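You operate a simulated robot arm through the tools that you are given. There is no shell and no other tool. Be economical: measure what you need, move in short steps, check, and stop when the job is done.

Carry out the task below with a simulated robot arm. There is one attempt and no reset: what you move stays moved.

## Task
Take the gasket from the white table and leave it on the silver steel tray. Then take the yellow insert and put it on the red parts tray. Then take the relay from the third shelf from the bottom of the electrical rack and leave it on top of the black insert. Keep to this order. Set down upright: relay.

It is judged by the outcome, as a careful person would: the job done as asked, and still so three seconds after it is handed in. It fails if anything else is knocked over, pushed out of place, dropped, spilled or broken.

## Robot
A 7-joint arm with a two-finger parallel gripper on a trunk, on a base that drives. Base frame: it is fixed to the floor where the robot stands at the start and does not move with it; the origin is under the middle of the robot, x ahead of it, y to its left, z up. Readings come in m, degrees, newtons and seconds.
Its first joint turns from -115.0 to 115.0 degrees. Places, roughly: black insert [-1.75, 0.5, 1]; relay [-1.25, 0.5, 1]. Payload 3.91 kg.
The TCP is the grasp point between the finger pads, 0.03 m short of the fingertips. In the tool frame z runs along the fingers and y along their closing line. Largest opening 0.11 m; finger width 0.02, thickness 0.01; the body of the gripper, 0.048 by 0.112 m, starts 0.055 m behind the TCP.
Orientation is that of the tool frame in the base frame, as a unit quaternion [w, x, y, z]. With the fingers straight down and closing along the base's y, the tool's x points along the base's -x, its y along +y and its z along -z.

## Interface
- The arm moves only by the tool servo_tool. Its argument "steps" is text: rows parted by semicolons, each of 6 numbers parted by spaces: the shift along the tool's x, y, z in units of 50 mm (1.0 is 50 mm), then the turn, a rotation vector about the tool's x, y, z in units of 8 degrees (1.0 is 8 degrees). In form: dx dy dz rx ry rz; .... A call has 1 to 20 rows; each row shifts and turns the commanded pose from where the row before left it, along the tool's axes as they then stand. "hand" is the gripper command, from -1 (shut) to 1 (fully open), values between in proportion, set as the call begins (left out, the last holds). A call with a number of a shift or a turn outside -1 to 1 is refused whole. Each row takes 0.2 s and may step no farther than 0.05 m and 8.6 degrees from the row before; otherwise, or with a gripper value out of range, the whole call is refused. Where a pose cannot be reached the arm comes as near as it can. A force on the tool above 40 N (or 10 N above the force at the start of the call, whichever is more), or a blocked arm, ends the call early, and 0.2 s more pass. The fingers move at their own pace (about 0.153 m/s each) and stop on an object; they squeeze with about 20 N. The grip force told is the motor's: it shows also when the fingers shut on nothing. Time passes only in rows, and 0.2 s behind the last, so rows that do not move let the fingers close. It gives the time, the measured TCP pose, the force on the tool (base axes), the opening and the grip force at its end, in the units of the frame above (readings bear some noise), with the torque about the TCP (base axes, N m) and any sound that the robot's microphone picked up, and new pictures: "pictures" is both (left out), scene, wrist or none.
- Cameras (640 x 400 px; columns grow to the right, rows downward): "scene" is now at [0.096, 0.1736, 1.1931]; the picture's right is [-0.18, -0.98, -0.04], its down [-0.35, 0.11, -0.93] and it looks along [0.92, -0.15, -0.36] (base axes); focal length 214 px, centre (320, 200). "wrist" rides on the gripper at [0.072, 0.017, -0.103] in the tool frame; the picture's right is [-0.23, 0.97, 0.00], its down [-0.76, -0.18, -0.62] and it looks along [-0.61, -0.14, 0.78] (tool axes); focal length 222 px, centre (320, 200). There is no depth. A picture from a camera that has moved, and an enlarged one, comes with that camera's place and axes in the base frame and with its lens.
- raise_lower(by): slides the trunk up (or, below 0, down) by that many m; the arm and the scene camera ride with it, the base frame stays. It gives what a move gives, with no picture.
- roll_base(legs): drives the robot by 1 to 6 legs, each [ahead, left, turn to the left] in m, m and degrees, along the robot's own axes; the way and the turn of a leg run together, so that a leg with both is an arc; at most 1.5 m and 180 degrees a leg. The arm and the cameras ride along, it lands a little off, and it stops where it bumps. It gives what a move gives, and a new picture of the scene camera.
- head_to(pan, tilt): turns the head with the scene camera to pan (to the left, within 80 degrees either way) and tilt (down, from -29 to 69), counted from straight ahead of the robot. It gives what a move gives, and a new picture of the scene camera.
- enlarge(camera, box): a new picture of the part [left, top, right, bottom] of that camera's present view, enlarged. The clock stands still meanwhile.
- finish_job(): hands the job in; it is judged then, once.

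Go step by step. Nothing tells you exact positions but the pictures and the camera data: compare them with the known pose of the tool, close in by small moves and look again before you grip or let go. The budget is 165 turns and 260 pictures, counting those below and the enlarged ones. Unless the task says otherwise, let go and move clear before handing in, and close with one line.

The tools are called as a command line: name --argument value ..., lists and objects as JSON in quotes. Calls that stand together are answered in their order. servo_tool: Moves the arm, as the interface text tells. Its arguments: {"type":"object","properties":{"steps":{"type":"string"},"hand":{"type":"number"},"pictures":{"type":"string","enum":["both","scene","wrist","none"]}},"required":["steps"]} The other tools are called the same way: raise_lower (by) slides the trunk up or down; roll_base (legs) drives the base; head_to (pan, tilt) turns the head that bears the scene camera; enlarge (camera, box) takes an enlarged picture of a part of a camera's view; finish_job () hands the job in.

At the start:

```text
time_s: 0.0
tcp_pos: [0.4156, 0.2096, 1.1767]
ee_rot: [0.019, 0.008, 1.0, -0.008]
force: [0.7, -0.1, 0.9]
ft_torque: [0.03, -0.04, 0.02]
grip_width: 0.1099
grip_force: 0.0
trunk travel left (down, up): [-0.425, 0.565]
robot x, y, heading: [0.1681, -0.0319, 7.9]
head pan, tilt: [-18.6, 34.7]
```

scene: 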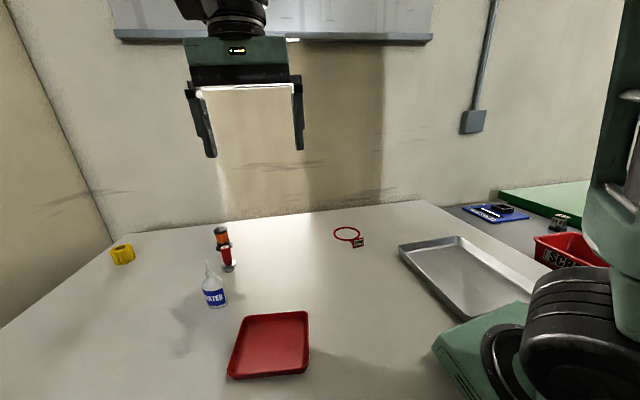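
wrist: 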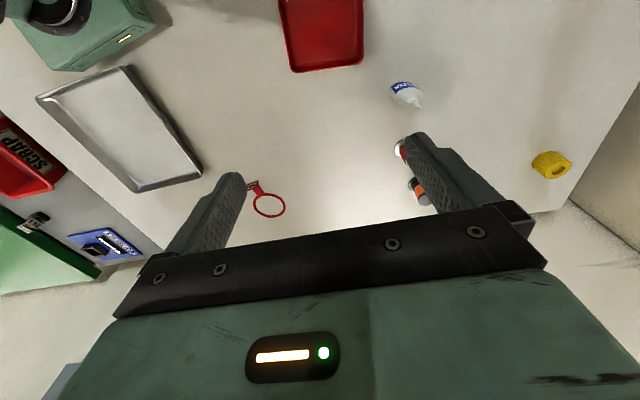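

I see the red ring (the likely gasket) on the white table with the silver tray to its right, the yellow insert far left and the red parts tray near. I'll look closer at these first.

enlarge --camera "scene" --box '[300, 200, 420, 275]'

enlarge --camera "scene" --box '[90, 220, 330, 390]'

enlarge --camera "scene" --box '[400, 160, 640, 310]'

enlarge --camera "wrist" --box '[200, 140, 320, 230]'

```text
5.33 times, centred on (360, 238) of scene
camera zoom: at [0.096, 0.1736, 1.1931], right [-0.18, -0.98, -0.04], down [-0.35, 0.11, -0.93], along [0.92, -0.15, -0.36], focal length 1144 px, centre (107, 0)
```

zoom: 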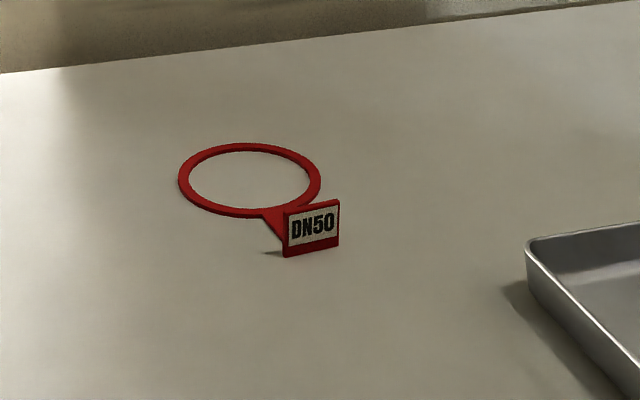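

```text
2.35 times, centred on (210, 305) of scene
camera zoom: at [0.096, 0.1736, 1.1931], right [-0.18, -0.98, -0.04], down [-0.35, 0.11, -0.93], along [0.92, -0.15, -0.36], focal length 505 px, centre (579, -47)
```

zoom: 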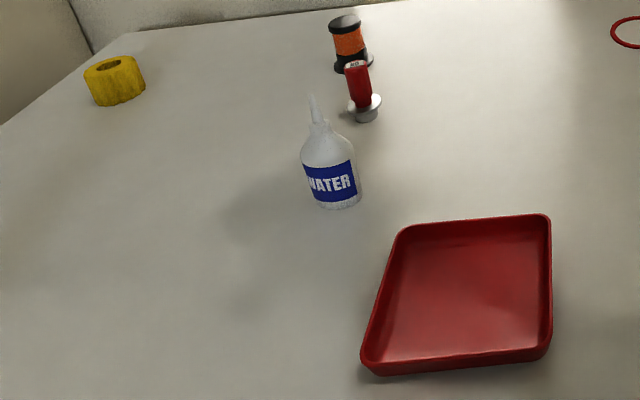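

```text
2.67 times, centred on (520, 235) of scene
camera zoom: at [0.096, 0.1736, 1.1931], right [-0.18, -0.98, -0.04], down [-0.35, 0.11, -0.93], along [0.92, -0.15, -0.36], focal length 572 px, centre (-213, 107)
```

zoom: 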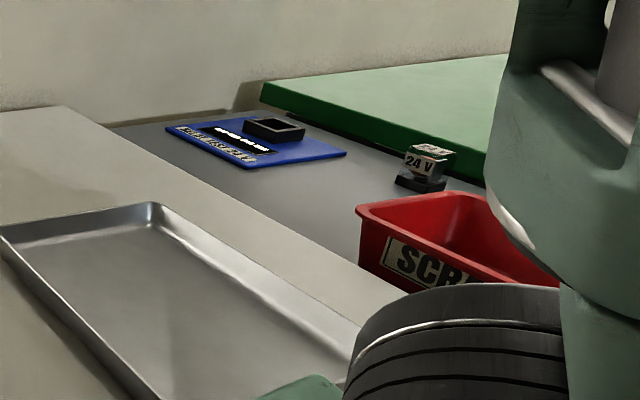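

```text
4.44 times, centred on (260, 185) of wrist
camera zoom: at [0.3403, 0.2284, 1.2774], right [0.24, 0.97, -0.01], down [0.74, -0.18, 0.65], along [0.63, -0.16, -0.76], focal length 987 px, centre (587, 267)
```

zoom: 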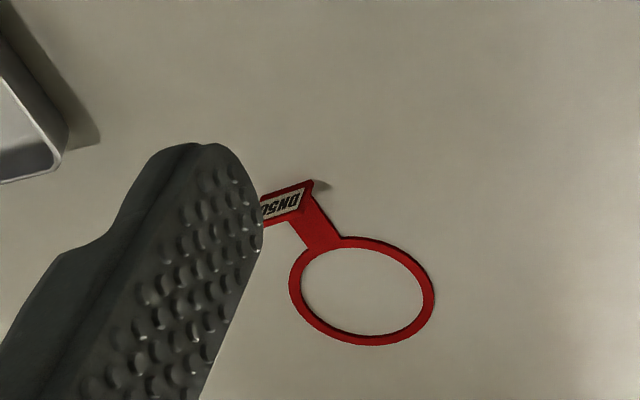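

The gasket has an upright tab at about (0.626, -0.024), 3 cm tall, its normal ~8° off the base's x; the ring lies beyond it. I'll straighten the tool and turn it to close across the tab.

servo_tool --steps "0 0 0 -0.115 0.27 0; 0 0 0 0 0 1; 0 0 0 0 0 1; 0 0 0 0 0 1; 0 0 0 0 0 1; 0 0 0 0 0 1; 0 0 0 0 0 1; 0 0 0 0 0 1; 0 0 0 0 0 1; 0 0 0 0 0 1; 0 0 0 0 0 1; 0 0 0 0 0 0.19" --hand 0 --pictures "none"

```text
time_s: 0.2
tcp_pos: [0.6307, 0.1783, 1.2025]
ee_rot: [0.13, 0.027, 0.981, 0.139]
force: [-1.7, 1.4, 2.5]
ft_torque: [-0.11, -0.08, -0.09]
grip_width: 0.0549
grip_force: 0.0
trunk travel left (down, up): [-0.425, 0.565]
robot x, y, heading: [0.1601, -0.0272, 7.6]
head pan, tilt: [-18.6, 34.7]
stopped in row 1: the force on the tool passed its limit (the readings are from after the stop); the commanded pose is now the measured one
```

The arm moved much farther than I commanded and stopped on force, so I need to look before doing anything else.

servo_tool --steps "0 0 0 0 0 0"

```text
time_s: 0.6
tcp_pos: [0.7201, 0.1148, 1.1845]
ee_rot: [0.136, 0.044, 0.976, 0.162]
force: [-2.4, 5.7, 4.4]
ft_torque: [-0.48, -0.1, -0.22]
grip_width: 0.0548
grip_force: 0.1
trunk travel left (down, up): [-0.425, 0.565]
robot x, y, heading: [0.1567, -0.0277, 6.9]
head pan, tilt: [-18.6, 34.7]
stopped in row 1: the arm was blocked; the commanded pose is now the measured one
camera scene: at [0.0922, 0.1757, 1.1922], right [-0.19, -0.98, -0.05], down [-0.35, 0.11, -0.93], along [0.92, -0.16, -0.37], focal length 214 px, centre (320, 200)
camera wrist: at [0.6242, 0.1079, 1.2679], right [0.26, 0.89, 0.38], down [0.55, -0.46, 0.7], along [0.8, 0.03, -0.6], focal length 222 px, centre (320, 200)
```

scene: 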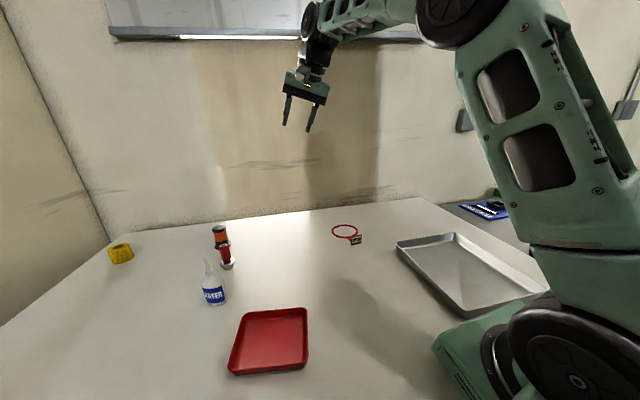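
wrist: 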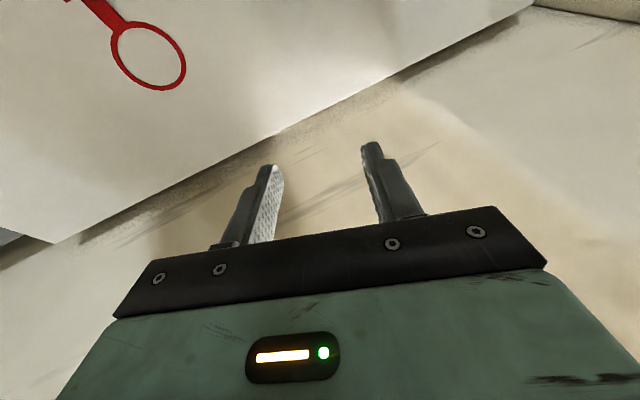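

The arm swung outward to a more extended posture; nothing on the table was touched. I check that it has settled.

servo_tool --steps "0 0 0 0 0 0; 0 0 0 0 0 0" --pictures "none"

```text
time_s: 0.9
tcp_pos: [0.758, 0.0765, 1.1535]
ee_rot: [0.097, 0.034, 0.984, 0.149]
force: [-2.2, 2.4, 2.6]
ft_torque: [-0.26, -0.12, -0.12]
grip_width: 0.0549
grip_force: 0.1
trunk travel left (down, up): [-0.425, 0.565]
robot x, y, heading: [0.1511, -0.0278, 6.9]
head pan, tilt: [-18.6, 34.7]
stopped in row 1: the arm was blocked; the commanded pose is now the measured one
```

It is still swinging to its new posture; I wait again.

servo_tool --steps "0 0 0 0 0 0; 0 0 0 0 0 0" --pictures "none"

```text
time_s: 1.2
tcp_pos: [0.7797, 0.0489, 1.1083]
ee_rot: [0.029, 0.037, 0.991, 0.124]
force: [-0.7, 1.5, 2.0]
ft_torque: [-0.13, -0.06, -0.04]
grip_width: 0.0553
grip_force: 0.1
trunk travel left (down, up): [-0.425, 0.565]
robot x, y, heading: [0.1428, -0.0249, 6.6]
head pan, tilt: [-18.6, 34.7]
stopped in row 1: the arm was blocked; the commanded pose is now the measured one
```

It keeps drifting and sinking, so I command it upward and back to counter that, and look.

servo_tool --steps "0 0 -0.5 0 0 0; 0 0 -0.5 0 0 0; 0 0 -0.5 0 0 0" --pictures "scene"

```text
time_s: 1.6
tcp_pos: [0.7871, 0.0349, 1.0719]
ee_rot: [-0.042, 0.049, 0.993, 0.1]
force: [-0.1, 0.2, 3.1]
ft_torque: [-0.06, -0.09, -0.04]
grip_width: 0.0553
grip_force: 0.1
trunk travel left (down, up): [-0.425, 0.565]
robot x, y, heading: [0.1448, -0.0254, 6.5]
head pan, tilt: [-18.6, 34.7]
stopped in row 1: the arm was blocked; the commanded pose is now the measured one
camera scene: at [0.0868, 0.1761, 1.1909], right [-0.2, -0.98, -0.05], down [-0.35, 0.12, -0.93], along [0.92, -0.17, -0.37], focal length 214 px, centre (320, 200)
```

scene: 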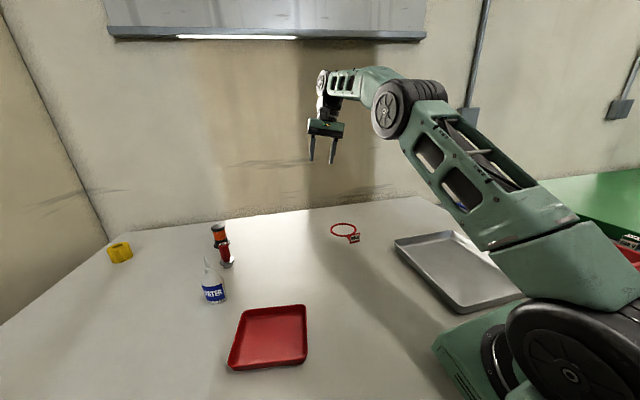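

The arm seems to be converging to a different elbow posture. I'll raise the trunk a bit for margin, which also gives it time to settle.

raise_lower --by 0.1

```text
time_s: 1.9
tcp_pos: [0.7922, 0.0275, 1.0101]
ee_rot: [-0.134, 0.078, 0.984, 0.085]
force: [-1.9, 0.3, 3.2]
ft_torque: [-0.09, -0.14, 0.01]
grip_width: 0.0548
grip_force: 0.1
trunk travel left (down, up): [-0.443, 0.547]
robot x, y, heading: [0.1265, -0.0133, 6.1]
head pan, tilt: [-18.6, 34.7]
stopped: the arm was blocked; the commanded pose is now the measured one
```

It still sinks slowly and the base is shifting. I'll look down at the robot itself to see what touches what.

head_to --pan -30 --tilt 50

```text
time_s: 2.7
tcp_pos: [0.7976, 0.0202, 0.9991]
ee_rot: [-0.139, 0.08, 0.984, 0.08]
force: [0.4, 0.2, -0.1]
ft_torque: [0.0, 0.02, -0.02]
grip_width: 0.0549
grip_force: 0.1
trunk travel left (down, up): [-0.443, 0.547]
robot x, y, heading: [0.1193, -0.0181, 5.9]
head pan, tilt: [-30.0, 50.0]
camera scene: at [0.0977, 0.1634, 1.1729], right [-0.4, -0.91, -0.08], down [-0.56, 0.32, -0.76], along [0.72, -0.26, -0.64], focal length 214 px, centre (320, 200)
```

scene: 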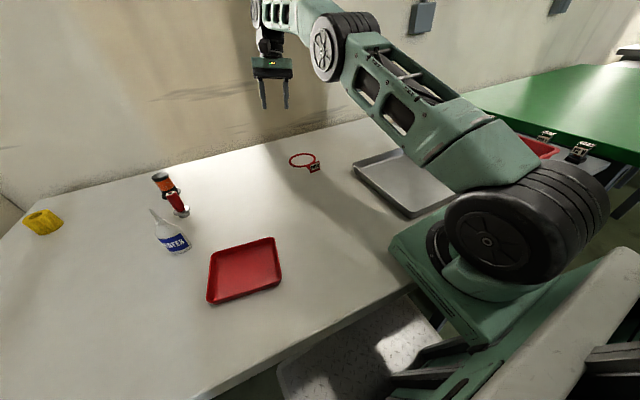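

It has settled (force zero), with everything on the table unmoved. I test a small upward move.

servo_tool --steps "0 0 -0.3 0 0 0; 0 0 -0.3 0 0 0" --pictures "none"

```text
time_s: 3.0
tcp_pos: [0.7904, 0.0202, 0.9602]
ee_rot: [-0.207, 0.098, 0.971, 0.067]
force: [0.0, -0.3, 2.8]
ft_torque: [-0.05, -0.16, -0.02]
grip_width: 0.0551
grip_force: 0.1
trunk travel left (down, up): [-0.443, 0.547]
robot x, y, heading: [0.1184, -0.0226, 5.7]
head pan, tilt: [-30.0, 50.0]
stopped in row 1: the arm was blocked; the commanded pose is now the measured one
```

An upward command produced a drop with the whole arm pitching forward at the shoulder, which is odd. I'll test a zero command from this settled state.

servo_tool --steps "0 0 0 0 0 0" --pictures "both"

```text
time_s: 3.3
tcp_pos: [0.8043, 0.0075, 0.9059]
ee_rot: [-0.207, 0.094, 0.971, 0.075]
force: [0.4, 0.8, 3.7]
ft_torque: [-0.09, -0.08, 0.01]
grip_width: 0.0549
grip_force: 0.0
trunk travel left (down, up): [-0.443, 0.547]
robot x, y, heading: [0.1178, -0.0183, 5.6]
head pan, tilt: [-30.0, 50.0]
stopped in row 1: the arm was blocked; the commanded pose is now the measured one
camera scene: at [0.0977, 0.1636, 1.1728], right [-0.41, -0.91, -0.08], down [-0.56, 0.32, -0.76], along [0.72, -0.27, -0.64], focal length 214 px, centre (320, 200)
camera wrist: at [0.7827, 0.0149, 1.0313], right [0.41, 0.91, 0.01], down [0.89, -0.4, 0.23], along [0.21, -0.09, -0.97], focal length 222 px, centre (320, 200)
```

scene: 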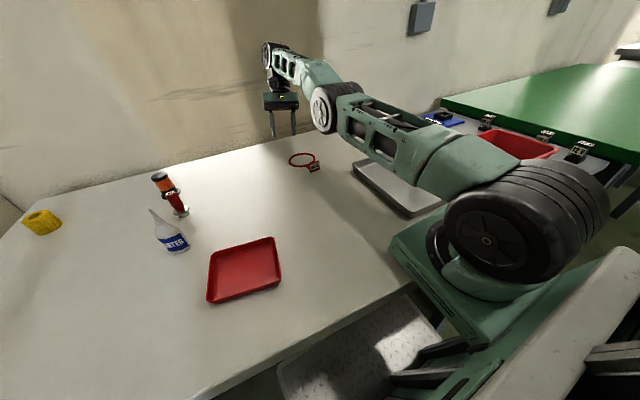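
wrist: 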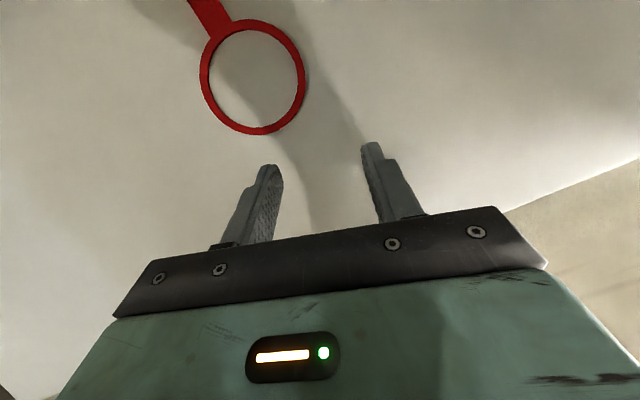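

The motion looks like the commanded shift minus about 5 cm of sag per call, so small commands lose. I'll command full steps straight up in base z to beat it.

servo_tool --steps "0.41 0.1 -0.9 0 0 0; 0.41 0.1 -0.9 0 0 0; 0.41 0.1 -0.9 0 0 0; 0.41 0.1 -0.9 0 0 0" --pictures "none"

```text
time_s: 3.7
tcp_pos: [0.8274, -0.0338, 0.9411]
ee_rot: [-0.13, 0.064, 0.986, 0.078]
force: [-0.4, 1.8, -2.7]
ft_torque: [-0.11, 0.11, 0.05]
grip_width: 0.0551
grip_force: 0.0
out of reach, approached as far as the arm can: row 1
trunk travel left (down, up): [-0.443, 0.547]
robot x, y, heading: [0.1171, -0.0202, 5.6]
head pan, tilt: [-30.0, 50.0]
stopped in row 1: the arm was blocked; the commanded pose is now the measured one
```

It rose this time. I continue up and back toward the robot, since it reported a reach limit.

servo_tool --steps "0.76 0 -0.52 0 0 0; 0.76 0 -0.52 0 0 0; 0.76 0 -0.52 0 0 0" --pictures "none"

```text
time_s: 4.1
tcp_pos: [0.7708, 0.0474, 0.87]
ee_rot: [-0.294, 0.132, 0.946, 0.042]
force: [0.4, -0.9, 3.3]
ft_torque: [-0.01, -0.16, -0.02]
grip_width: 0.055
grip_force: 0.1
trunk travel left (down, up): [-0.443, 0.547]
robot x, y, heading: [0.1192, -0.0242, 5.6]
head pan, tilt: [-30.0, 50.0]
stopped in row 2: the arm was blocked; the commanded pose is now the measured one
```

It dipped again and is close to the table. I'll pause with a head move (which held the arm before) and look.

head_to --pan -18 --tilt 35

```text
time_s: 4.9
tcp_pos: [0.7708, 0.0443, 0.8688]
ee_rot: [-0.298, 0.13, 0.945, 0.042]
force: [-0.7, 0.5, 0.2]
ft_torque: [-0.01, 0.02, -0.04]
grip_width: 0.0551
grip_force: 0.0
trunk travel left (down, up): [-0.443, 0.547]
robot x, y, heading: [0.1155, -0.0194, 5.3]
head pan, tilt: [-18.0, 35.0]
camera scene: at [0.1091, 0.176, 1.1972], right [-0.21, -0.98, -0.04], down [-0.4, 0.12, -0.91], along [0.89, -0.18, -0.41], focal length 214 px, centre (320, 200)
```

scene: 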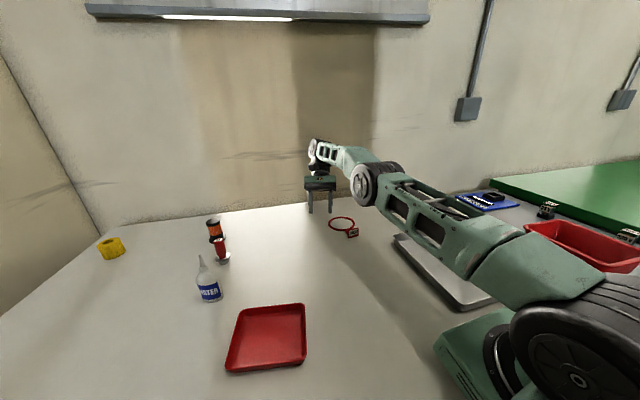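

Settled, gasket untouched. I try one full step straight up from rest.

servo_tool --steps "0.57 0 -0.82 0 0 0" --pictures "none"

```text
time_s: 5.2
tcp_pos: [0.7654, 0.0867, 0.8515]
ee_rot: [-0.242, 0.02, 0.97, 0.018]
force: [174.2, -2.0, 175.8]
ft_torque: [-7.86, -3.95, 5.89]
grip_width: 0.0549
grip_force: 0.4
out of reach, approached as far as the arm can: row 1
trunk travel left (down, up): [-0.443, 0.547]
robot x, y, heading: [0.1307, -0.0131, 7.3]
head pan, tilt: [-18.0, 35.0]
stopped in row 1: the arm was blocked; the commanded pose is now the measured one
```

The tool has now touched the table. I check how it stands before anything else.

head_to --pan -20 --tilt 40

enlarge --camera "wrist" --box '[0, 0, 640, 400]'

```text
time_s: 5.9
tcp_pos: [0.7631, 0.094, 0.8518]
ee_rot: [-0.245, 0.021, 0.969, 0.014]
force: [73.8, -23.3, 123.0]
ft_torque: [-4.87, -1.49, 2.62]
grip_width: 0.0638
grip_force: 9.5
trunk travel left (down, up): [-0.443, 0.547]
robot x, y, heading: [0.1265, -0.0133, 7.0]
head pan, tilt: [-20.0, 40.0]
camera scene: at [0.088, 0.166, 1.1908], right [-0.22, -0.97, -0.06], down [-0.45, 0.16, -0.88], along [0.87, -0.16, -0.47], focal length 214 px, centre (320, 200)
```

scene: 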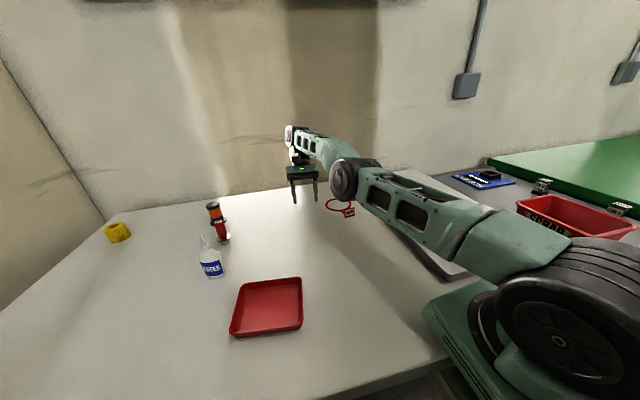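

```text
1.00 times, centred on (320, 200) of wrist
camera zoom: at [0.7491, 0.1078, 0.9776], right [0.24, 0.97, -0.09], down [0.96, -0.22, 0.18], along [0.16, -0.13, -0.98], focal length 222 px, centre (320, 200)
```

zoom: 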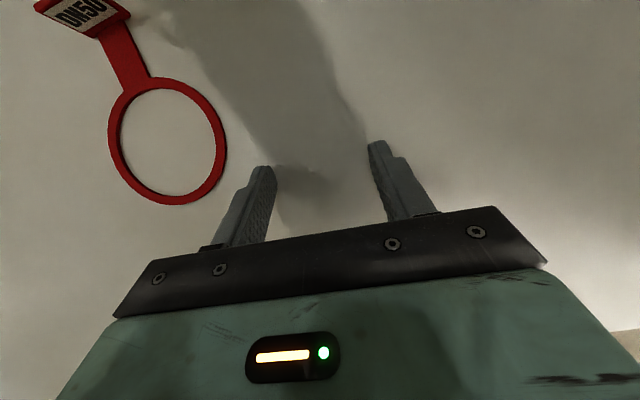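

Both fingertips rest on bare table beside the ring; nothing displaced. I'll lift with the trunk rather than the arm.

raise_lower --by 0.1

```text
time_s: 6.2
tcp_pos: [0.8097, 0.0148, 0.8903]
ee_rot: [-0.178, 0.051, 0.981, 0.06]
force: [-2.2, 6.3, -4.3]
ft_torque: [-0.46, -0.02, 0.16]
grip_width: 0.055
grip_force: 0.0
trunk travel left (down, up): [-0.458, 0.532]
robot x, y, heading: [0.1171, -0.0104, 6.2]
head pan, tilt: [-20.0, 40.0]
stopped: the arm was blocked; the commanded pose is now the measured one
```

The arm came off the table cleanly. I let it settle, then raise again.

head_to --pan -20 --tilt 38

raise_lower --by 0.15

```text
time_s: 6.8
tcp_pos: [0.8151, 0.0044, 0.8542]
ee_rot: [-0.201, 0.069, 0.976, 0.052]
force: [25.4, -25.4, 37.6]
ft_torque: [-2.3, -0.53, 1.25]
grip_width: 0.0644
grip_force: 9.2
trunk travel left (down, up): [-0.458, 0.532]
robot x, y, heading: [0.1014, -0.0169, 4.4]
head pan, tilt: [-20.0, 38.0]
camera scene: at [0.1239, 0.1739, 1.1962], right [-0.26, -0.96, -0.04], down [-0.46, 0.16, -0.87], along [0.85, -0.21, -0.49], focal length 214 px, centre (320, 200)
```

scene: 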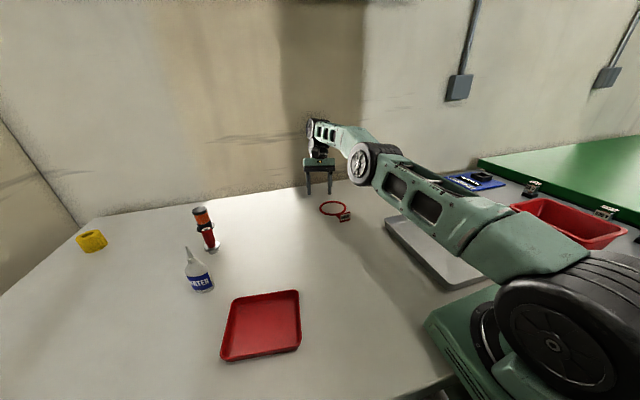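

```text
time_s: 7.2
tcp_pos: [0.8099, 0.0018, 0.8539]
ee_rot: [-0.204, 0.051, 0.976, 0.047]
force: [13.3, -25.7, 242.7]
ft_torque: [-8.71, 1.23, -0.05]
grip_width: 0.0594
grip_force: 4.2
trunk travel left (down, up): [-0.474, 0.516]
robot x, y, heading: [0.0978, -0.0085, 4.8]
head pan, tilt: [-20.0, 38.0]
stopped: the arm was blocked; the commanded pose is now the measured one
```

The camera data shows the robot is pitched forward several degrees, leaning on its fingers: each reset to the measured pose makes the arm sag further. I'll compensate with an up-and-back step plus a pitch-back turn in each call.

servo_tool --steps "0.57 0.34 -0.71 0.15 -0.9 0; 0.57 0.34 -0.71 0.15 -0.9 0; 0.57 0.34 -0.71 0.15 -0.9 0" --pictures "none"

```text
time_s: 7.5
tcp_pos: [0.7911, 0.0279, 0.8513]
ee_rot: [-0.237, -0.015, 0.971, -0.004]
force: [40.7, -5.0, 237.0]
ft_torque: [1.0, -0.16, 2.77]
grip_width: 0.0529
grip_force: 0.1
trunk travel left (down, up): [-0.474, 0.516]
robot x, y, heading: [0.0985, -0.0213, 4.0]
head pan, tilt: [-20.0, 38.0]
stopped in row 1: the arm was blocked; the commanded pose is now the measured one
```

Still leaning with ~240 N on the table. I look down at the robot's own base to understand the lean.

head_to --pan -40 --tilt 69

head_to --pan 60 --tilt 60

```text
time_s: 8.4
tcp_pos: [0.7884, 0.0288, 0.8513]
ee_rot: [-0.236, -0.013, 0.972, -0.006]
force: [15.9, -12.1, 245.0]
ft_torque: [3.48, 0.82, 2.41]
grip_width: 0.0534
grip_force: 0.0
trunk travel left (down, up): [-0.474, 0.516]
robot x, y, heading: [0.0986, -0.0198, 4.0]
head pan, tilt: [-40.0, 68.8]
camera scene: at [0.0989, 0.1496, 1.1564], right [-0.58, -0.81, -0.1], down [-0.69, 0.55, -0.47], along [0.44, -0.21, -0.88], focal length 214 px, centre (320, 200)
```

scene: 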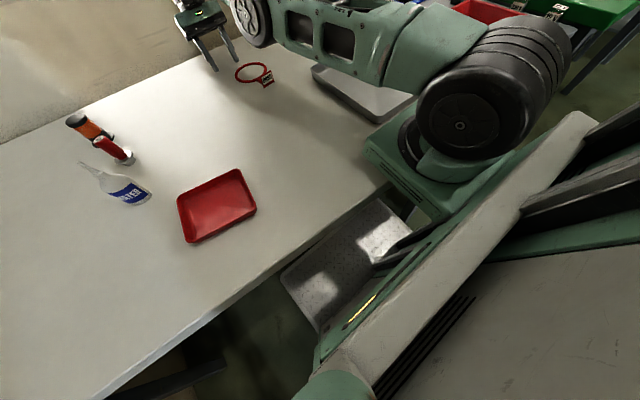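

```text
time_s: 10.2
tcp_pos: [0.7904, 0.0276, 0.8506]
ee_rot: [-0.236, -0.011, 0.972, -0.004]
force: [10.9, -2.0, 245.0]
ft_torque: [2.79, 0.89, 1.74]
grip_width: 0.0532
grip_force: 0.2
trunk travel left (down, up): [-0.474, 0.516]
robot x, y, heading: [0.0976, -0.0201, 3.9]
head pan, tilt: [60.0, 60.0]
camera scene: at [0.0826, 0.2424, 1.1642], right [0.89, -0.44, 0.14], down [-0.3, -0.77, -0.56], along [0.35, 0.46, -0.82], focal length 214 px, centre (320, 200)
```

scene: 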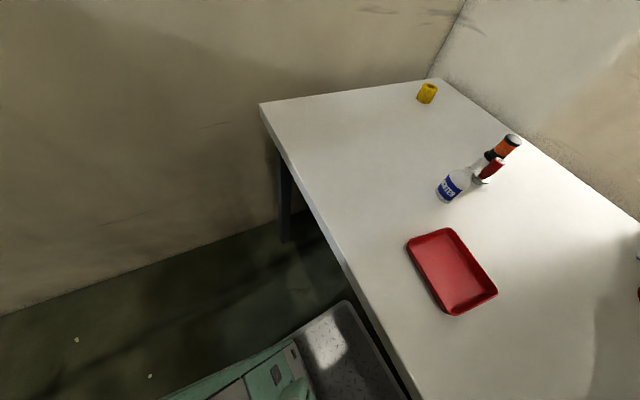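

The surroundings are clear and all items stand as before. I'll slide sideways (+y), away from the gasket, in a single step to learn how it responds under this load.

servo_tool --steps "0.1 0.9 -0.2 0 0 0" --pictures "none"

```text
time_s: 10.5
tcp_pos: [0.8142, -0.0083, 0.8522]
ee_rot: [-0.199, 0.01, 0.98, 0.023]
force: [-5.9, 25.6, 79.7]
ft_torque: [-1.06, 0.44, -1.19]
grip_width: 0.0412
grip_force: 0.0
out of reach, approached as far as the arm can: row 1
trunk travel left (down, up): [-0.474, 0.516]
robot x, y, heading: [0.0929, -0.0209, 3.5]
head pan, tilt: [60.0, 60.0]
stopped in row 1: the arm was blocked; the commanded pose is now the measured one
```

The arm responds unpredictably near its reach limit, so I'll use the base: a small left turn sweeps the fingers away from the gasket over free table.

roll_base --legs '[[0, 0, 6]]'

```text
time_s: 11.3
tcp_pos: [0.8366, -0.0572, 0.8861]
ee_rot: [-0.151, 0.029, 0.987, 0.036]
force: [-0.5, 3.7, -4.6]
ft_torque: [-0.32, 0.02, 0.08]
grip_width: 0.055
grip_force: 0.1
trunk travel left (down, up): [-0.474, 0.516]
robot x, y, heading: [0.086, -0.0237, 3.4]
head pan, tilt: [60.0, 60.0]
stopped in leg 1: the robot was blocked; the commanded pose is now the measured one
camera scene: at [0.0927, 0.2452, 1.1633], right [0.88, -0.45, 0.12], down [-0.32, -0.77, -0.55], along [0.34, 0.45, -0.83], focal length 214 px, centre (320, 200)
```

scene: 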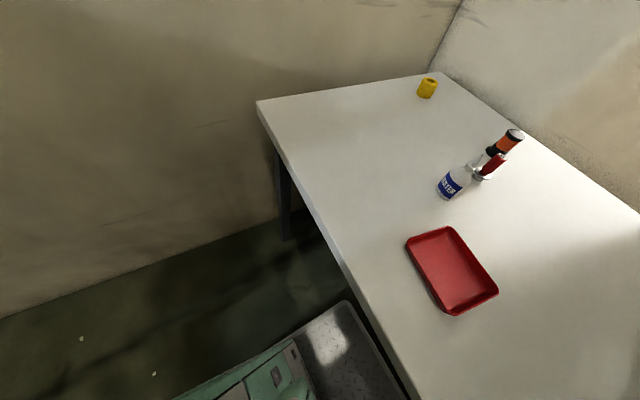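

The base is jammed against something in front, which explains the lean. The fingers are in the air again; I'll back off slightly while turning right, which swings the fingers clear of the gasket.

roll_base --legs '[[-0.03, 0, -8]]'

```text
time_s: 12.0
tcp_pos: [0.8804, -0.1071, 0.9015]
ee_rot: [-0.049, 0.071, 0.995, 0.05]
force: [-0.5, 3.0, -4.5]
ft_torque: [-0.25, 0.01, 0.0]
grip_width: 0.0551
grip_force: 0.2
trunk travel left (down, up): [-0.474, 0.516]
robot x, y, heading: [0.0823, -0.0194, 2.5]
head pan, tilt: [60.0, 60.0]
stopped in leg 1: the robot was blocked; the commanded pose is now the measured one
camera scene: at [0.1019, 0.2467, 1.1646], right [0.88, -0.46, 0.11], down [-0.33, -0.77, -0.55], along [0.34, 0.44, -0.83], focal length 214 px, centre (320, 200)
```

scene: 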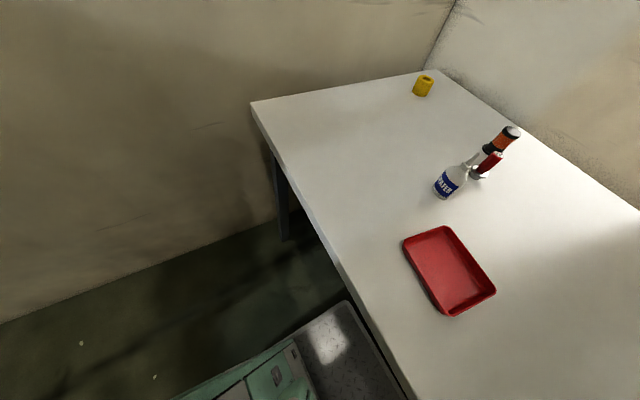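

The arm is drifting outward to my right near the back wall. I let it settle and look.

head_to --pan -20 --tilt 40

```text
time_s: 13.5
tcp_pos: [0.8821, -0.105, 0.9016]
ee_rot: [-0.049, 0.069, 0.995, 0.049]
force: [-0.7, -1.4, -0.1]
ft_torque: [-0.03, 0.0, -0.03]
grip_width: 0.0549
grip_force: 0.1
trunk travel left (down, up): [-0.474, 0.516]
robot x, y, heading: [0.0801, -0.0236, 2.4]
head pan, tilt: [-20.0, 40.0]
camera scene: at [0.1495, 0.162, 1.1978], right [-0.3, -0.95, -0.04], down [-0.51, 0.19, -0.84], along [0.81, -0.23, -0.55], focal length 214 px, centre (320, 200)
```

scene: 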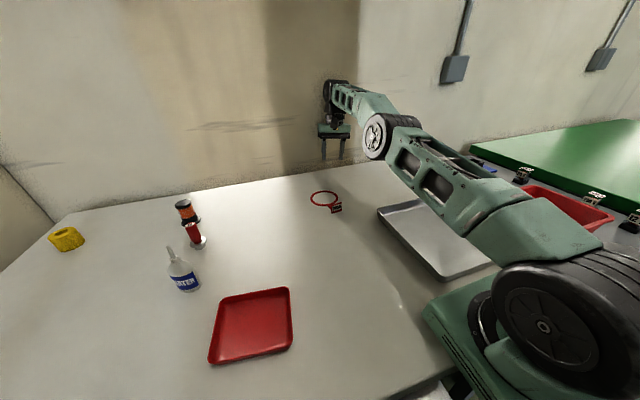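

The arm is steady now with zero force and everything still in place. I zoom in on the carriage near the table edge, which looks like the jam point.

head_to --pan -55 --tilt 66

enlarge --camera "scene" --box '[160, 60, 500, 330]'

```text
time_s: 14.5
tcp_pos: [0.8807, -0.1058, 0.9011]
ee_rot: [-0.049, 0.07, 0.995, 0.049]
force: [0.3, -1.4, -1.0]
ft_torque: [0.06, 0.04, 0.02]
grip_width: 0.0552
grip_force: 0.0
trunk travel left (down, up): [-0.474, 0.516]
robot x, y, heading: [0.0807, -0.0213, 2.8]
head pan, tilt: [-55.0, 66.0]
camera scene: at [0.1093, 0.1405, 1.1592], right [-0.79, -0.61, -0.1], down [-0.5, 0.73, -0.47], along [0.36, -0.32, -0.88], focal length 214 px, centre (320, 200)
```

scene: 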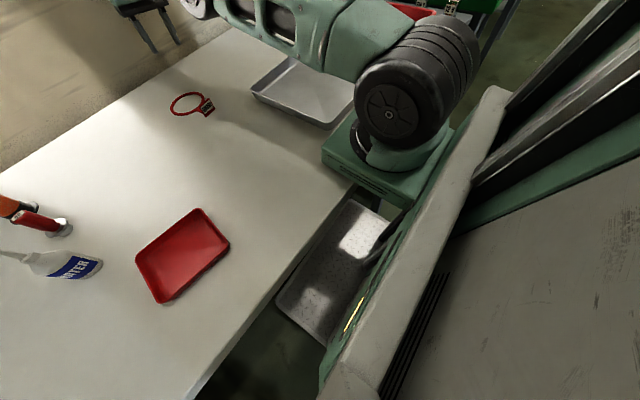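

```text
1.48 times, centred on (330, 195) of scene
camera zoom: at [0.1093, 0.1405, 1.1592], right [-0.79, -0.61, -0.1], down [-0.5, 0.73, -0.47], along [0.36, -0.32, -0.88], focal length 318 px, centre (305, 207)
```

zoom: 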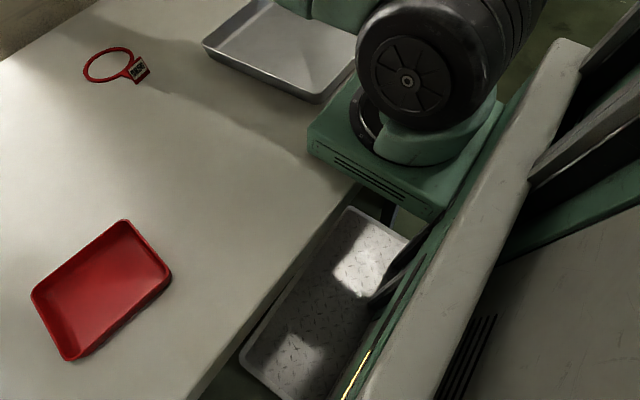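

The arm's carriage box overhangs the table's near edge and probably bears on it. From this rest state I try lifting the trunk to get it free.

raise_lower --by 0.05

```text
time_s: 14.9
tcp_pos: [0.8987, -0.1078, 0.8528]
ee_rot: [-0.023, 0.074, 0.996, 0.047]
force: [-20.9, -3.4, 221.4]
ft_torque: [-6.83, 0.03, -1.18]
grip_width: 0.0484
grip_force: 0.1
trunk travel left (down, up): [-0.49, 0.5]
robot x, y, heading: [0.0777, -0.0217, 2.5]
head pan, tilt: [-55.0, 66.0]
stopped: the arm was blocked; the commanded pose is now the measured one
```

Raising made it lean more, which fits the carriage resting on the table edge with the robot tipped forward. So I try the opposite: lower the trunk slightly.

raise_lower --by -0.05

head_to --pan -20 --tilt 40

```text
time_s: 15.6
tcp_pos: [0.8839, -0.1013, 0.8529]
ee_rot: [0.051, 0.059, 0.996, 0.053]
force: [62.7, 9.2, 189.4]
ft_torque: [-4.36, -0.47, 2.6]
grip_width: 0.0389
grip_force: 0.0
trunk travel left (down, up): [-0.46, 0.53]
robot x, y, heading: [0.1193, -0.032, 4.6]
head pan, tilt: [-55.0, 66.0]
stopped: the arm was blocked; the commanded pose is now the measured one
```

```text
time_s: 16.6
tcp_pos: [0.8861, -0.098, 0.8526]
ee_rot: [0.018, 0.064, 0.997, 0.049]
force: [-67.5, 6.3, 228.4]
ft_torque: [-5.9, 4.57, -2.82]
grip_width: 0.044
grip_force: 0.1
trunk travel left (down, up): [-0.46, 0.53]
robot x, y, heading: [0.1249, -0.0275, 4.8]
head pan, tilt: [-20.0, 40.0]
camera scene: at [0.0904, 0.1458, 1.1949], right [-0.26, -0.96, -0.07], down [-0.45, 0.18, -0.88], along [0.86, -0.19, -0.48], focal length 214 px, centre (320, 200)
```

scene: 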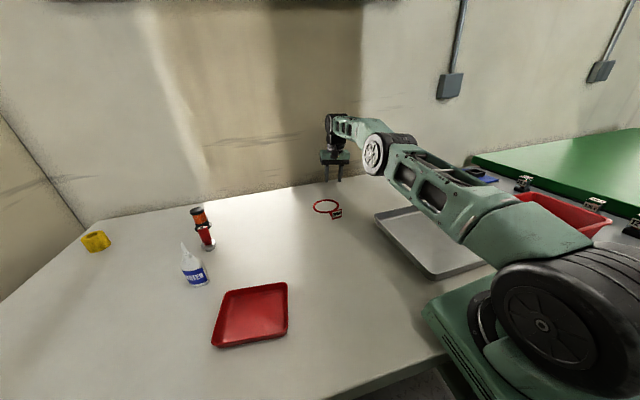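

That worked: the robot came back upright a good part of the way (base x 0.08→0.125). I continue lowering.

raise_lower --by -0.04

head_to --pan -20 --tilt 39

```text
time_s: 17.0
tcp_pos: [0.8774, -0.088, 0.8512]
ee_rot: [0.005, 0.03, 0.999, 0.025]
force: [-43.7, -8.6, 223.4]
ft_torque: [-7.93, 1.87, -0.98]
grip_width: 0.0571
grip_force: 0.1
trunk travel left (down, up): [-0.456, 0.534]
robot x, y, heading: [0.1198, -0.0361, 3.8]
head pan, tilt: [-20.0, 40.0]
stopped: the arm was blocked; the commanded pose is now the measured one
```

```text
time_s: 17.6
tcp_pos: [0.8766, -0.0851, 0.8518]
ee_rot: [0.007, 0.033, 0.999, 0.02]
force: [-40.0, -20.3, 225.9]
ft_torque: [-8.69, 3.3, -2.95]
grip_width: 0.0619
grip_force: 8.1
trunk travel left (down, up): [-0.456, 0.534]
robot x, y, heading: [0.1221, -0.0361, 4.5]
head pan, tilt: [-20.0, 39.0]
camera scene: at [0.091, 0.141, 1.1933], right [-0.26, -0.96, -0.07], down [-0.43, 0.18, -0.88], along [0.86, -0.2, -0.46], focal length 214 px, centre (320, 200)
```

scene: 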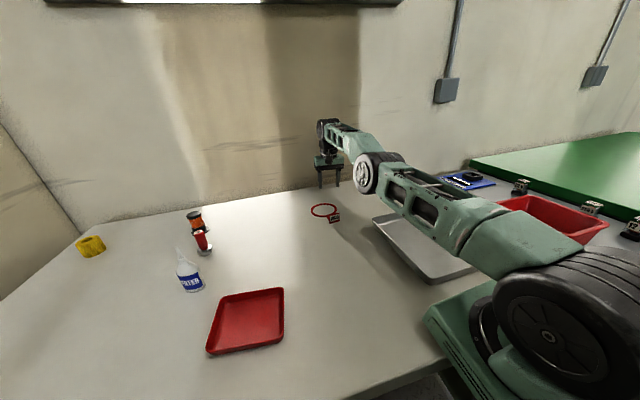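

Lowering is now resisted, since the fingers prop the robot. I'll push the tool down a little, which should rock the robot further upright.

servo_tool --steps "0 0 0.8 0 0 0" --pictures "none"

raise_lower --by -0.04

```text
time_s: 17.9
tcp_pos: [0.8803, -0.0995, 0.8522]
ee_rot: [0.052, 0.054, 0.997, 0.031]
force: [-61.0, 26.0, 124.2]
ft_torque: [-2.1, 3.04, -2.29]
grip_width: 0.0392
grip_force: 0.0
trunk travel left (down, up): [-0.456, 0.534]
robot x, y, heading: [0.1149, -0.0307, 4.7]
head pan, tilt: [-20.0, 39.0]
stopped in row 1: the arm was blocked; the commanded pose is now the measured one
```

```text
time_s: 18.2
tcp_pos: [0.8749, -0.0736, 0.8492]
ee_rot: [0.017, 0.025, 1.0, 0.004]
force: [-55.0, -16.3, 228.3]
ft_torque: [-8.75, 4.1, -3.03]
grip_width: 0.0655
grip_force: 9.1
trunk travel left (down, up): [-0.455, 0.535]
robot x, y, heading: [0.1164, -0.0239, 4.7]
head pan, tilt: [-20.0, 39.0]
stopped: the force on the tool passed its limit (the readings are from after the stop); the commanded pose is now the measured one
```

I'll close the fingers to make them slim, then retract along the free lane between ring and tray (y≈-0.09), letting the arm's weight come inward.

servo_tool --steps "0.9 -0.35 0 0 0 0; 0.9 -0.2 0 0 0 0" --hand -1 --pictures "none"

```text
time_s: 18.4
tcp_pos: [0.9033, -0.1205, 0.8718]
ee_rot: [0.071, 0.078, 0.994, 0.013]
force: [-1.0, 2.8, -3.9]
ft_torque: [-0.22, -0.04, -0.02]
grip_width: 0.0
grip_force: 5.5
trunk travel left (down, up): [-0.455, 0.535]
robot x, y, heading: [0.1059, -0.03, 3.6]
head pan, tilt: [-20.0, 39.0]
stopped in row 1: the force on the tool passed its limit (the readings are from after the stop); the commanded pose is now the measured one
```

The lean tracks the trunk height almost linearly (about 2° per 1.5 cm): the carriage sits on the table edge and at the starting trunk height the lean was zero. The hand is in the air now, so I lower the trunk back to where it started.

raise_lower --by -0.03

head_to --pan -20 --tilt 40

```text
time_s: 18.8
tcp_pos: [0.8929, -0.1273, 0.8499]
ee_rot: [0.035, 0.069, 0.997, -0.001]
force: [-29.0, -25.0, 219.0]
ft_torque: [-0.76, 2.57, -0.82]
grip_width: 0.0
grip_force: 20.0
trunk travel left (down, up): [-0.467, 0.523]
robot x, y, heading: [0.0944, -0.0303, 2.4]
head pan, tilt: [-20.0, 39.0]
stopped: the arm was blocked; the commanded pose is now the measured one
```

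```text
time_s: 19.4
tcp_pos: [0.8929, -0.1283, 0.8489]
ee_rot: [0.041, 0.066, 0.997, 0.0]
force: [-12.1, -14.0, 213.2]
ft_torque: [-0.4, 1.98, 1.27]
grip_width: 0.0003
grip_force: 20.3
trunk travel left (down, up): [-0.467, 0.523]
robot x, y, heading: [0.0956, -0.033, 2.5]
head pan, tilt: [-20.0, 40.0]
camera scene: at [0.1084, 0.1449, 1.1931], right [-0.3, -0.95, -0.06], down [-0.47, 0.2, -0.86], along [0.83, -0.23, -0.5], focal length 214 px, centre (320, 200)
```

scene: 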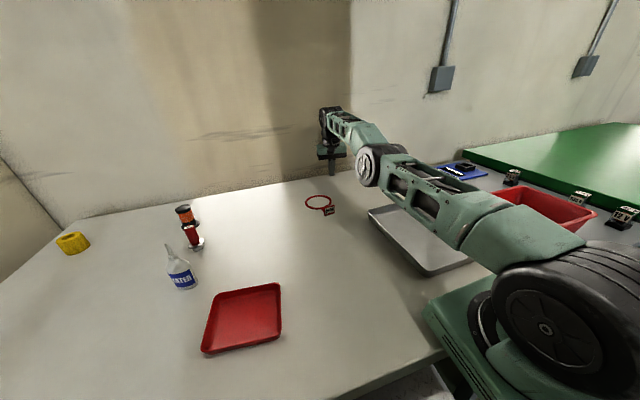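

The lowering did not take hold this time. The fingers are closed in the free lane at y≈-0.13, so I'll try simply driving the robot straight back to free it from the table.

roll_base --legs '[[-0.2, 0, 0]]'

```text
time_s: 20.1
tcp_pos: [0.9242, -0.1606, 0.8374]
ee_rot: [0.123, 0.112, 0.986, 0.008]
force: [-0.8, -0.3, -3.0]
ft_torque: [-0.09, -0.12, -0.04]
grip_width: 0.0
grip_force: 20.2
trunk travel left (down, up): [-0.467, 0.523]
robot x, y, heading: [0.0774, -0.0336, 1.4]
head pan, tilt: [-20.0, 40.0]
stopped in leg 1: the robot was blocked; the commanded pose is now the measured one
camera scene: at [0.1134, 0.1428, 1.1916], right [-0.31, -0.95, -0.05], down [-0.48, 0.2, -0.85], along [0.82, -0.24, -0.52], focal length 214 px, centre (320, 200)
```

scene: 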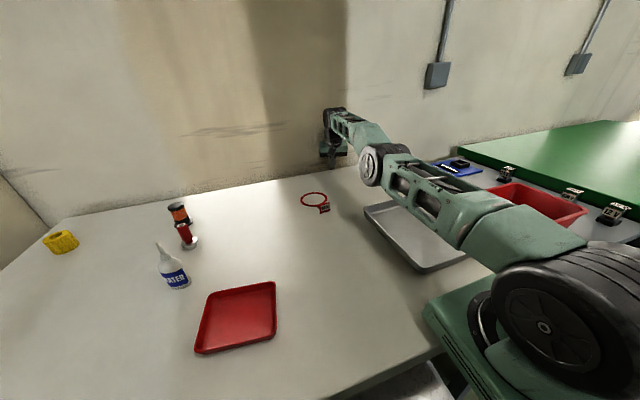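

Let me look through the wrist camera to see where the fingers are relative to the table's back edge.

enlarge --camera "wrist" --box '[0, 0, 640, 400]'

head_to --pan -30 --tilt 35

```text
1.00 times, centred on (320, 200) of wrist
camera zoom: at [0.8347, -0.1273, 0.9217], right [0.43, 0.9, 0.1], down [0.53, -0.34, 0.78], along [0.73, -0.28, -0.62], focal length 222 px, centre (320, 200)
```

zoom: 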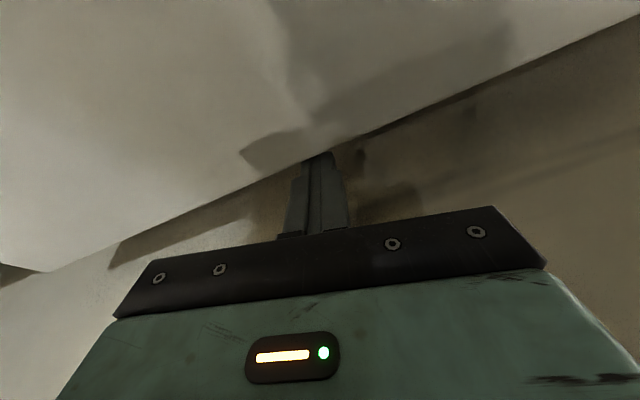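

```text
time_s: 20.8
tcp_pos: [0.924, -0.1603, 0.8483]
ee_rot: [0.129, 0.113, 0.985, 0.009]
force: [-0.2, -0.3, 0.1]
ft_torque: [0.05, 0.02, -0.01]
grip_width: 0.0
grip_force: 20.3
trunk travel left (down, up): [-0.467, 0.523]
robot x, y, heading: [0.0791, -0.0366, 1.3]
head pan, tilt: [-30.0, 35.0]
camera scene: at [0.1087, 0.1278, 1.1984], right [-0.47, -0.88, -0.08], down [-0.37, 0.27, -0.89], along [0.8, -0.39, -0.45], focal length 214 px, centre (320, 200)
```

scene: 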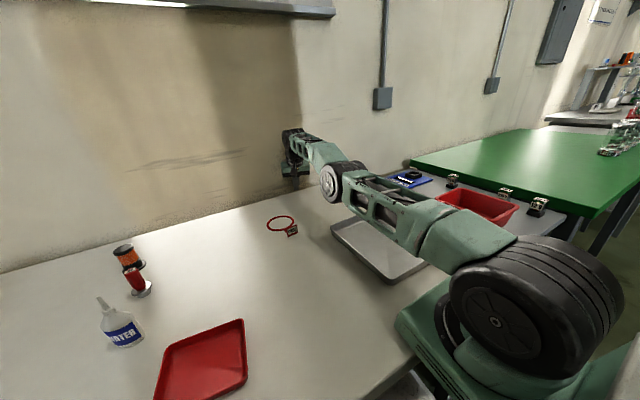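

The fingertips are just over the table's back edge; I don't want them to dip behind it. From rest I command one full step up and slightly back.

servo_tool --steps "0.15 -0.04 -0.97 0 0 0; 0.15 -0.04 -0.97 0 0 0; 0.15 -0.04 -0.97 0 0 0; 0.15 -0.04 -0.97 0 0 0" --pictures "none"

```text
time_s: 21.1
tcp_pos: [0.929, -0.1654, 0.8216]
ee_rot: [0.152, 0.115, 0.982, 0.006]
force: [-12.2, 12.1, 118.5]
ft_torque: [0.06, -15.57, 3.1]
grip_width: 0.0001
grip_force: 19.9
trunk travel left (down, up): [-0.467, 0.523]
robot x, y, heading: [0.0739, -0.0335, 1.7]
head pan, tilt: [-30.0, 35.0]
stopped in row 1: the force on the tool passed its limit (the readings are from after the stop); the commanded pose is now the measured one
```

The hand now bears on the table's back edge. Lowering the trunk from such a propped state righted the robot before, so I repeat that.

raise_lower --by -0.1

head_to --pan -25 --tilt 40

```text
time_s: 21.4
tcp_pos: [0.9297, -0.165, 0.8221]
ee_rot: [0.152, 0.105, 0.983, -0.003]
force: [-34.6, -17.9, 163.4]
ft_torque: [0.29, -14.6, 3.29]
grip_width: 0.0002
grip_force: 20.1
trunk travel left (down, up): [-0.468, 0.522]
robot x, y, heading: [0.0743, -0.0393, 1.1]
head pan, tilt: [-30.0, 35.0]
stopped: the arm was blocked; the commanded pose is now the measured one
```

```text
time_s: 22.1
tcp_pos: [0.9295, -0.1639, 0.8195]
ee_rot: [0.153, 0.104, 0.983, 0.001]
force: [-29.5, -5.7, 160.5]
ft_torque: [-1.87, -15.65, 4.65]
grip_width: 0.0
grip_force: 19.8
trunk travel left (down, up): [-0.468, 0.522]
robot x, y, heading: [0.0754, -0.0401, 1.0]
head pan, tilt: [-25.0, 40.0]
camera scene: at [0.1055, 0.1304, 1.1903], right [-0.4, -0.91, -0.07], down [-0.45, 0.26, -0.85], along [0.8, -0.31, -0.52], focal length 214 px, centre (320, 200)
```

scene: 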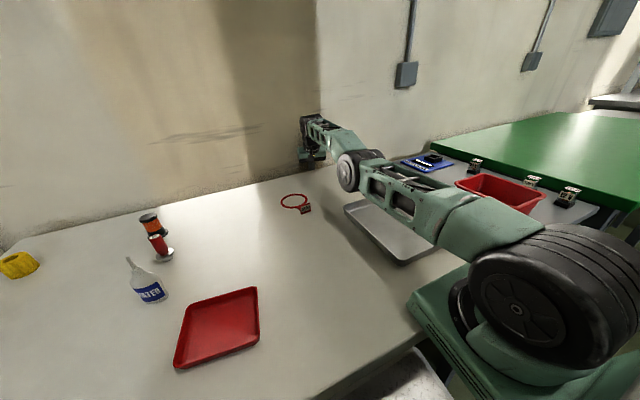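

The fingertips are slightly behind the back edge. I command up-and-back together with tipping the fingers forward, which pulls the wrist in and eases the reach.

servo_tool --steps "0.31 -0.1 -0.91 0 -1 0; 0.31 -0.1 -0.91 0 -1 0; 0.31 -0.1 -0.91 0 -1 0" --pictures "none"

head_to --pan -25 --tilt 39

```text
time_s: 22.4
tcp_pos: [0.9343, -0.1664, 0.8114]
ee_rot: [0.185, 0.12, 0.975, 0.002]
force: [-142.6, -8.0, 111.3]
ft_torque: [2.48, -20.11, 2.5]
grip_width: 0.0
grip_force: 20.0
trunk travel left (down, up): [-0.468, 0.522]
robot x, y, heading: [0.0717, -0.0333, 1.5]
head pan, tilt: [-25.0, 40.0]
stopped in row 1: the force on the tool passed its limit (the readings are from after the stop); the commanded pose is now the measured one
```

```text
time_s: 23.0
tcp_pos: [0.9343, -0.1669, 0.8129]
ee_rot: [0.179, 0.118, 0.977, 0.002]
force: [-147.4, 4.3, 95.7]
ft_torque: [-0.13, -20.85, 3.92]
grip_width: 0.0001
grip_force: 20.5
trunk travel left (down, up): [-0.468, 0.522]
robot x, y, heading: [0.0739, -0.0353, 1.4]
head pan, tilt: [-25.0, 39.0]
camera scene: at [0.0921, 0.1346, 1.1929], right [-0.39, -0.92, -0.07], down [-0.43, 0.25, -0.87], along [0.81, -0.31, -0.5], focal length 214 px, centre (320, 200)
```

scene: 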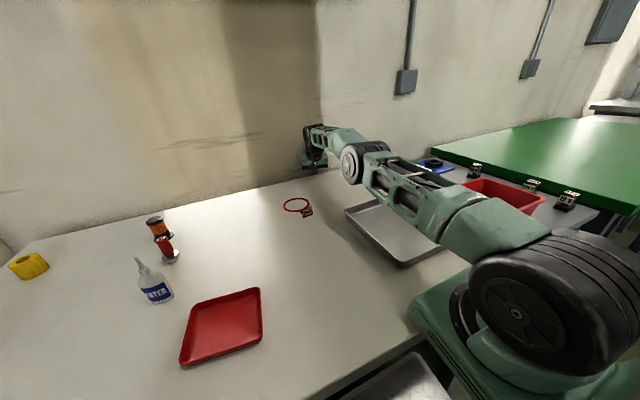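

Now the fingertips push on the wall. I'll try a larger trunk-lowering command from here, as only lowering has righted the robot so far.

raise_lower --by -0.4

raise_lower --by -0.4

raise_lower --by -0.4

```text
time_s: 23.3
tcp_pos: [0.9332, -0.1686, 0.8116]
ee_rot: [0.175, 0.103, 0.979, 0.001]
force: [-50.4, 27.9, 176.1]
ft_torque: [0.58, -10.66, 1.34]
grip_width: 0.0
grip_force: 20.1
trunk travel left (down, up): [-0.467, 0.523]
robot x, y, heading: [0.0713, -0.0442, 0.6]
head pan, tilt: [-25.0, 39.0]
stopped: the arm was blocked; the commanded pose is now the measured one
```

```text
time_s: 23.6
tcp_pos: [0.9328, -0.1676, 0.8138]
ee_rot: [0.174, 0.124, 0.977, -0.004]
force: [-300.3, 70.8, -95.3]
ft_torque: [-10.1, -37.87, 11.84]
grip_width: 0.0
grip_force: 19.8
trunk travel left (down, up): [-0.468, 0.522]
robot x, y, heading: [0.0662, -0.038, 1.4]
head pan, tilt: [-25.0, 39.0]
stopped: the arm was blocked; the commanded pose is now the measured one
```

```text
time_s: 23.9
tcp_pos: [0.9329, -0.1677, 0.8129]
ee_rot: [0.174, 0.112, 0.978, -0.011]
force: [-24.3, -19.7, 154.0]
ft_torque: [1.08, -15.81, 4.11]
grip_width: 0.0
grip_force: 20.0
trunk travel left (down, up): [-0.47, 0.52]
robot x, y, heading: [0.0658, -0.0415, 0.7]
head pan, tilt: [-25.0, 39.0]
stopped: the arm was blocked; the commanded pose is now the measured one
```

Comparing base and camera positions: the wheels have slid back ~0.1 m while the upper body stayed, like a slipping ladder. So driving the base forward should right it.

roll_base --legs '[[0.1, 0, 0]]'

```text
time_s: 24.6
tcp_pos: [0.9333, -0.1661, 0.8141]
ee_rot: [0.173, 0.11, 0.978, -0.018]
force: [43.8, -40.3, 145.4]
ft_torque: [1.42, -8.62, 3.04]
grip_width: 0.0
grip_force: 19.8
trunk travel left (down, up): [-0.47, 0.52]
robot x, y, heading: [0.0586, -0.0443, 0.7]
head pan, tilt: [-25.0, 39.0]
stopped in leg 1: the robot was blocked; the commanded pose is now the measured one
camera scene: at [0.1039, 0.1271, 1.192], right [-0.4, -0.91, -0.06], down [-0.45, 0.26, -0.85], along [0.8, -0.32, -0.52], focal length 214 px, centre (320, 200)
```

scene: 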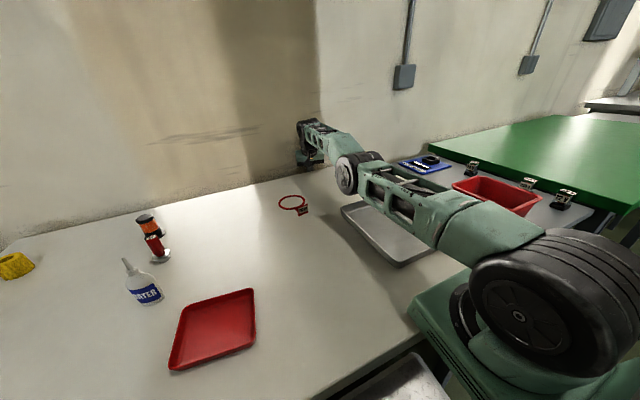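

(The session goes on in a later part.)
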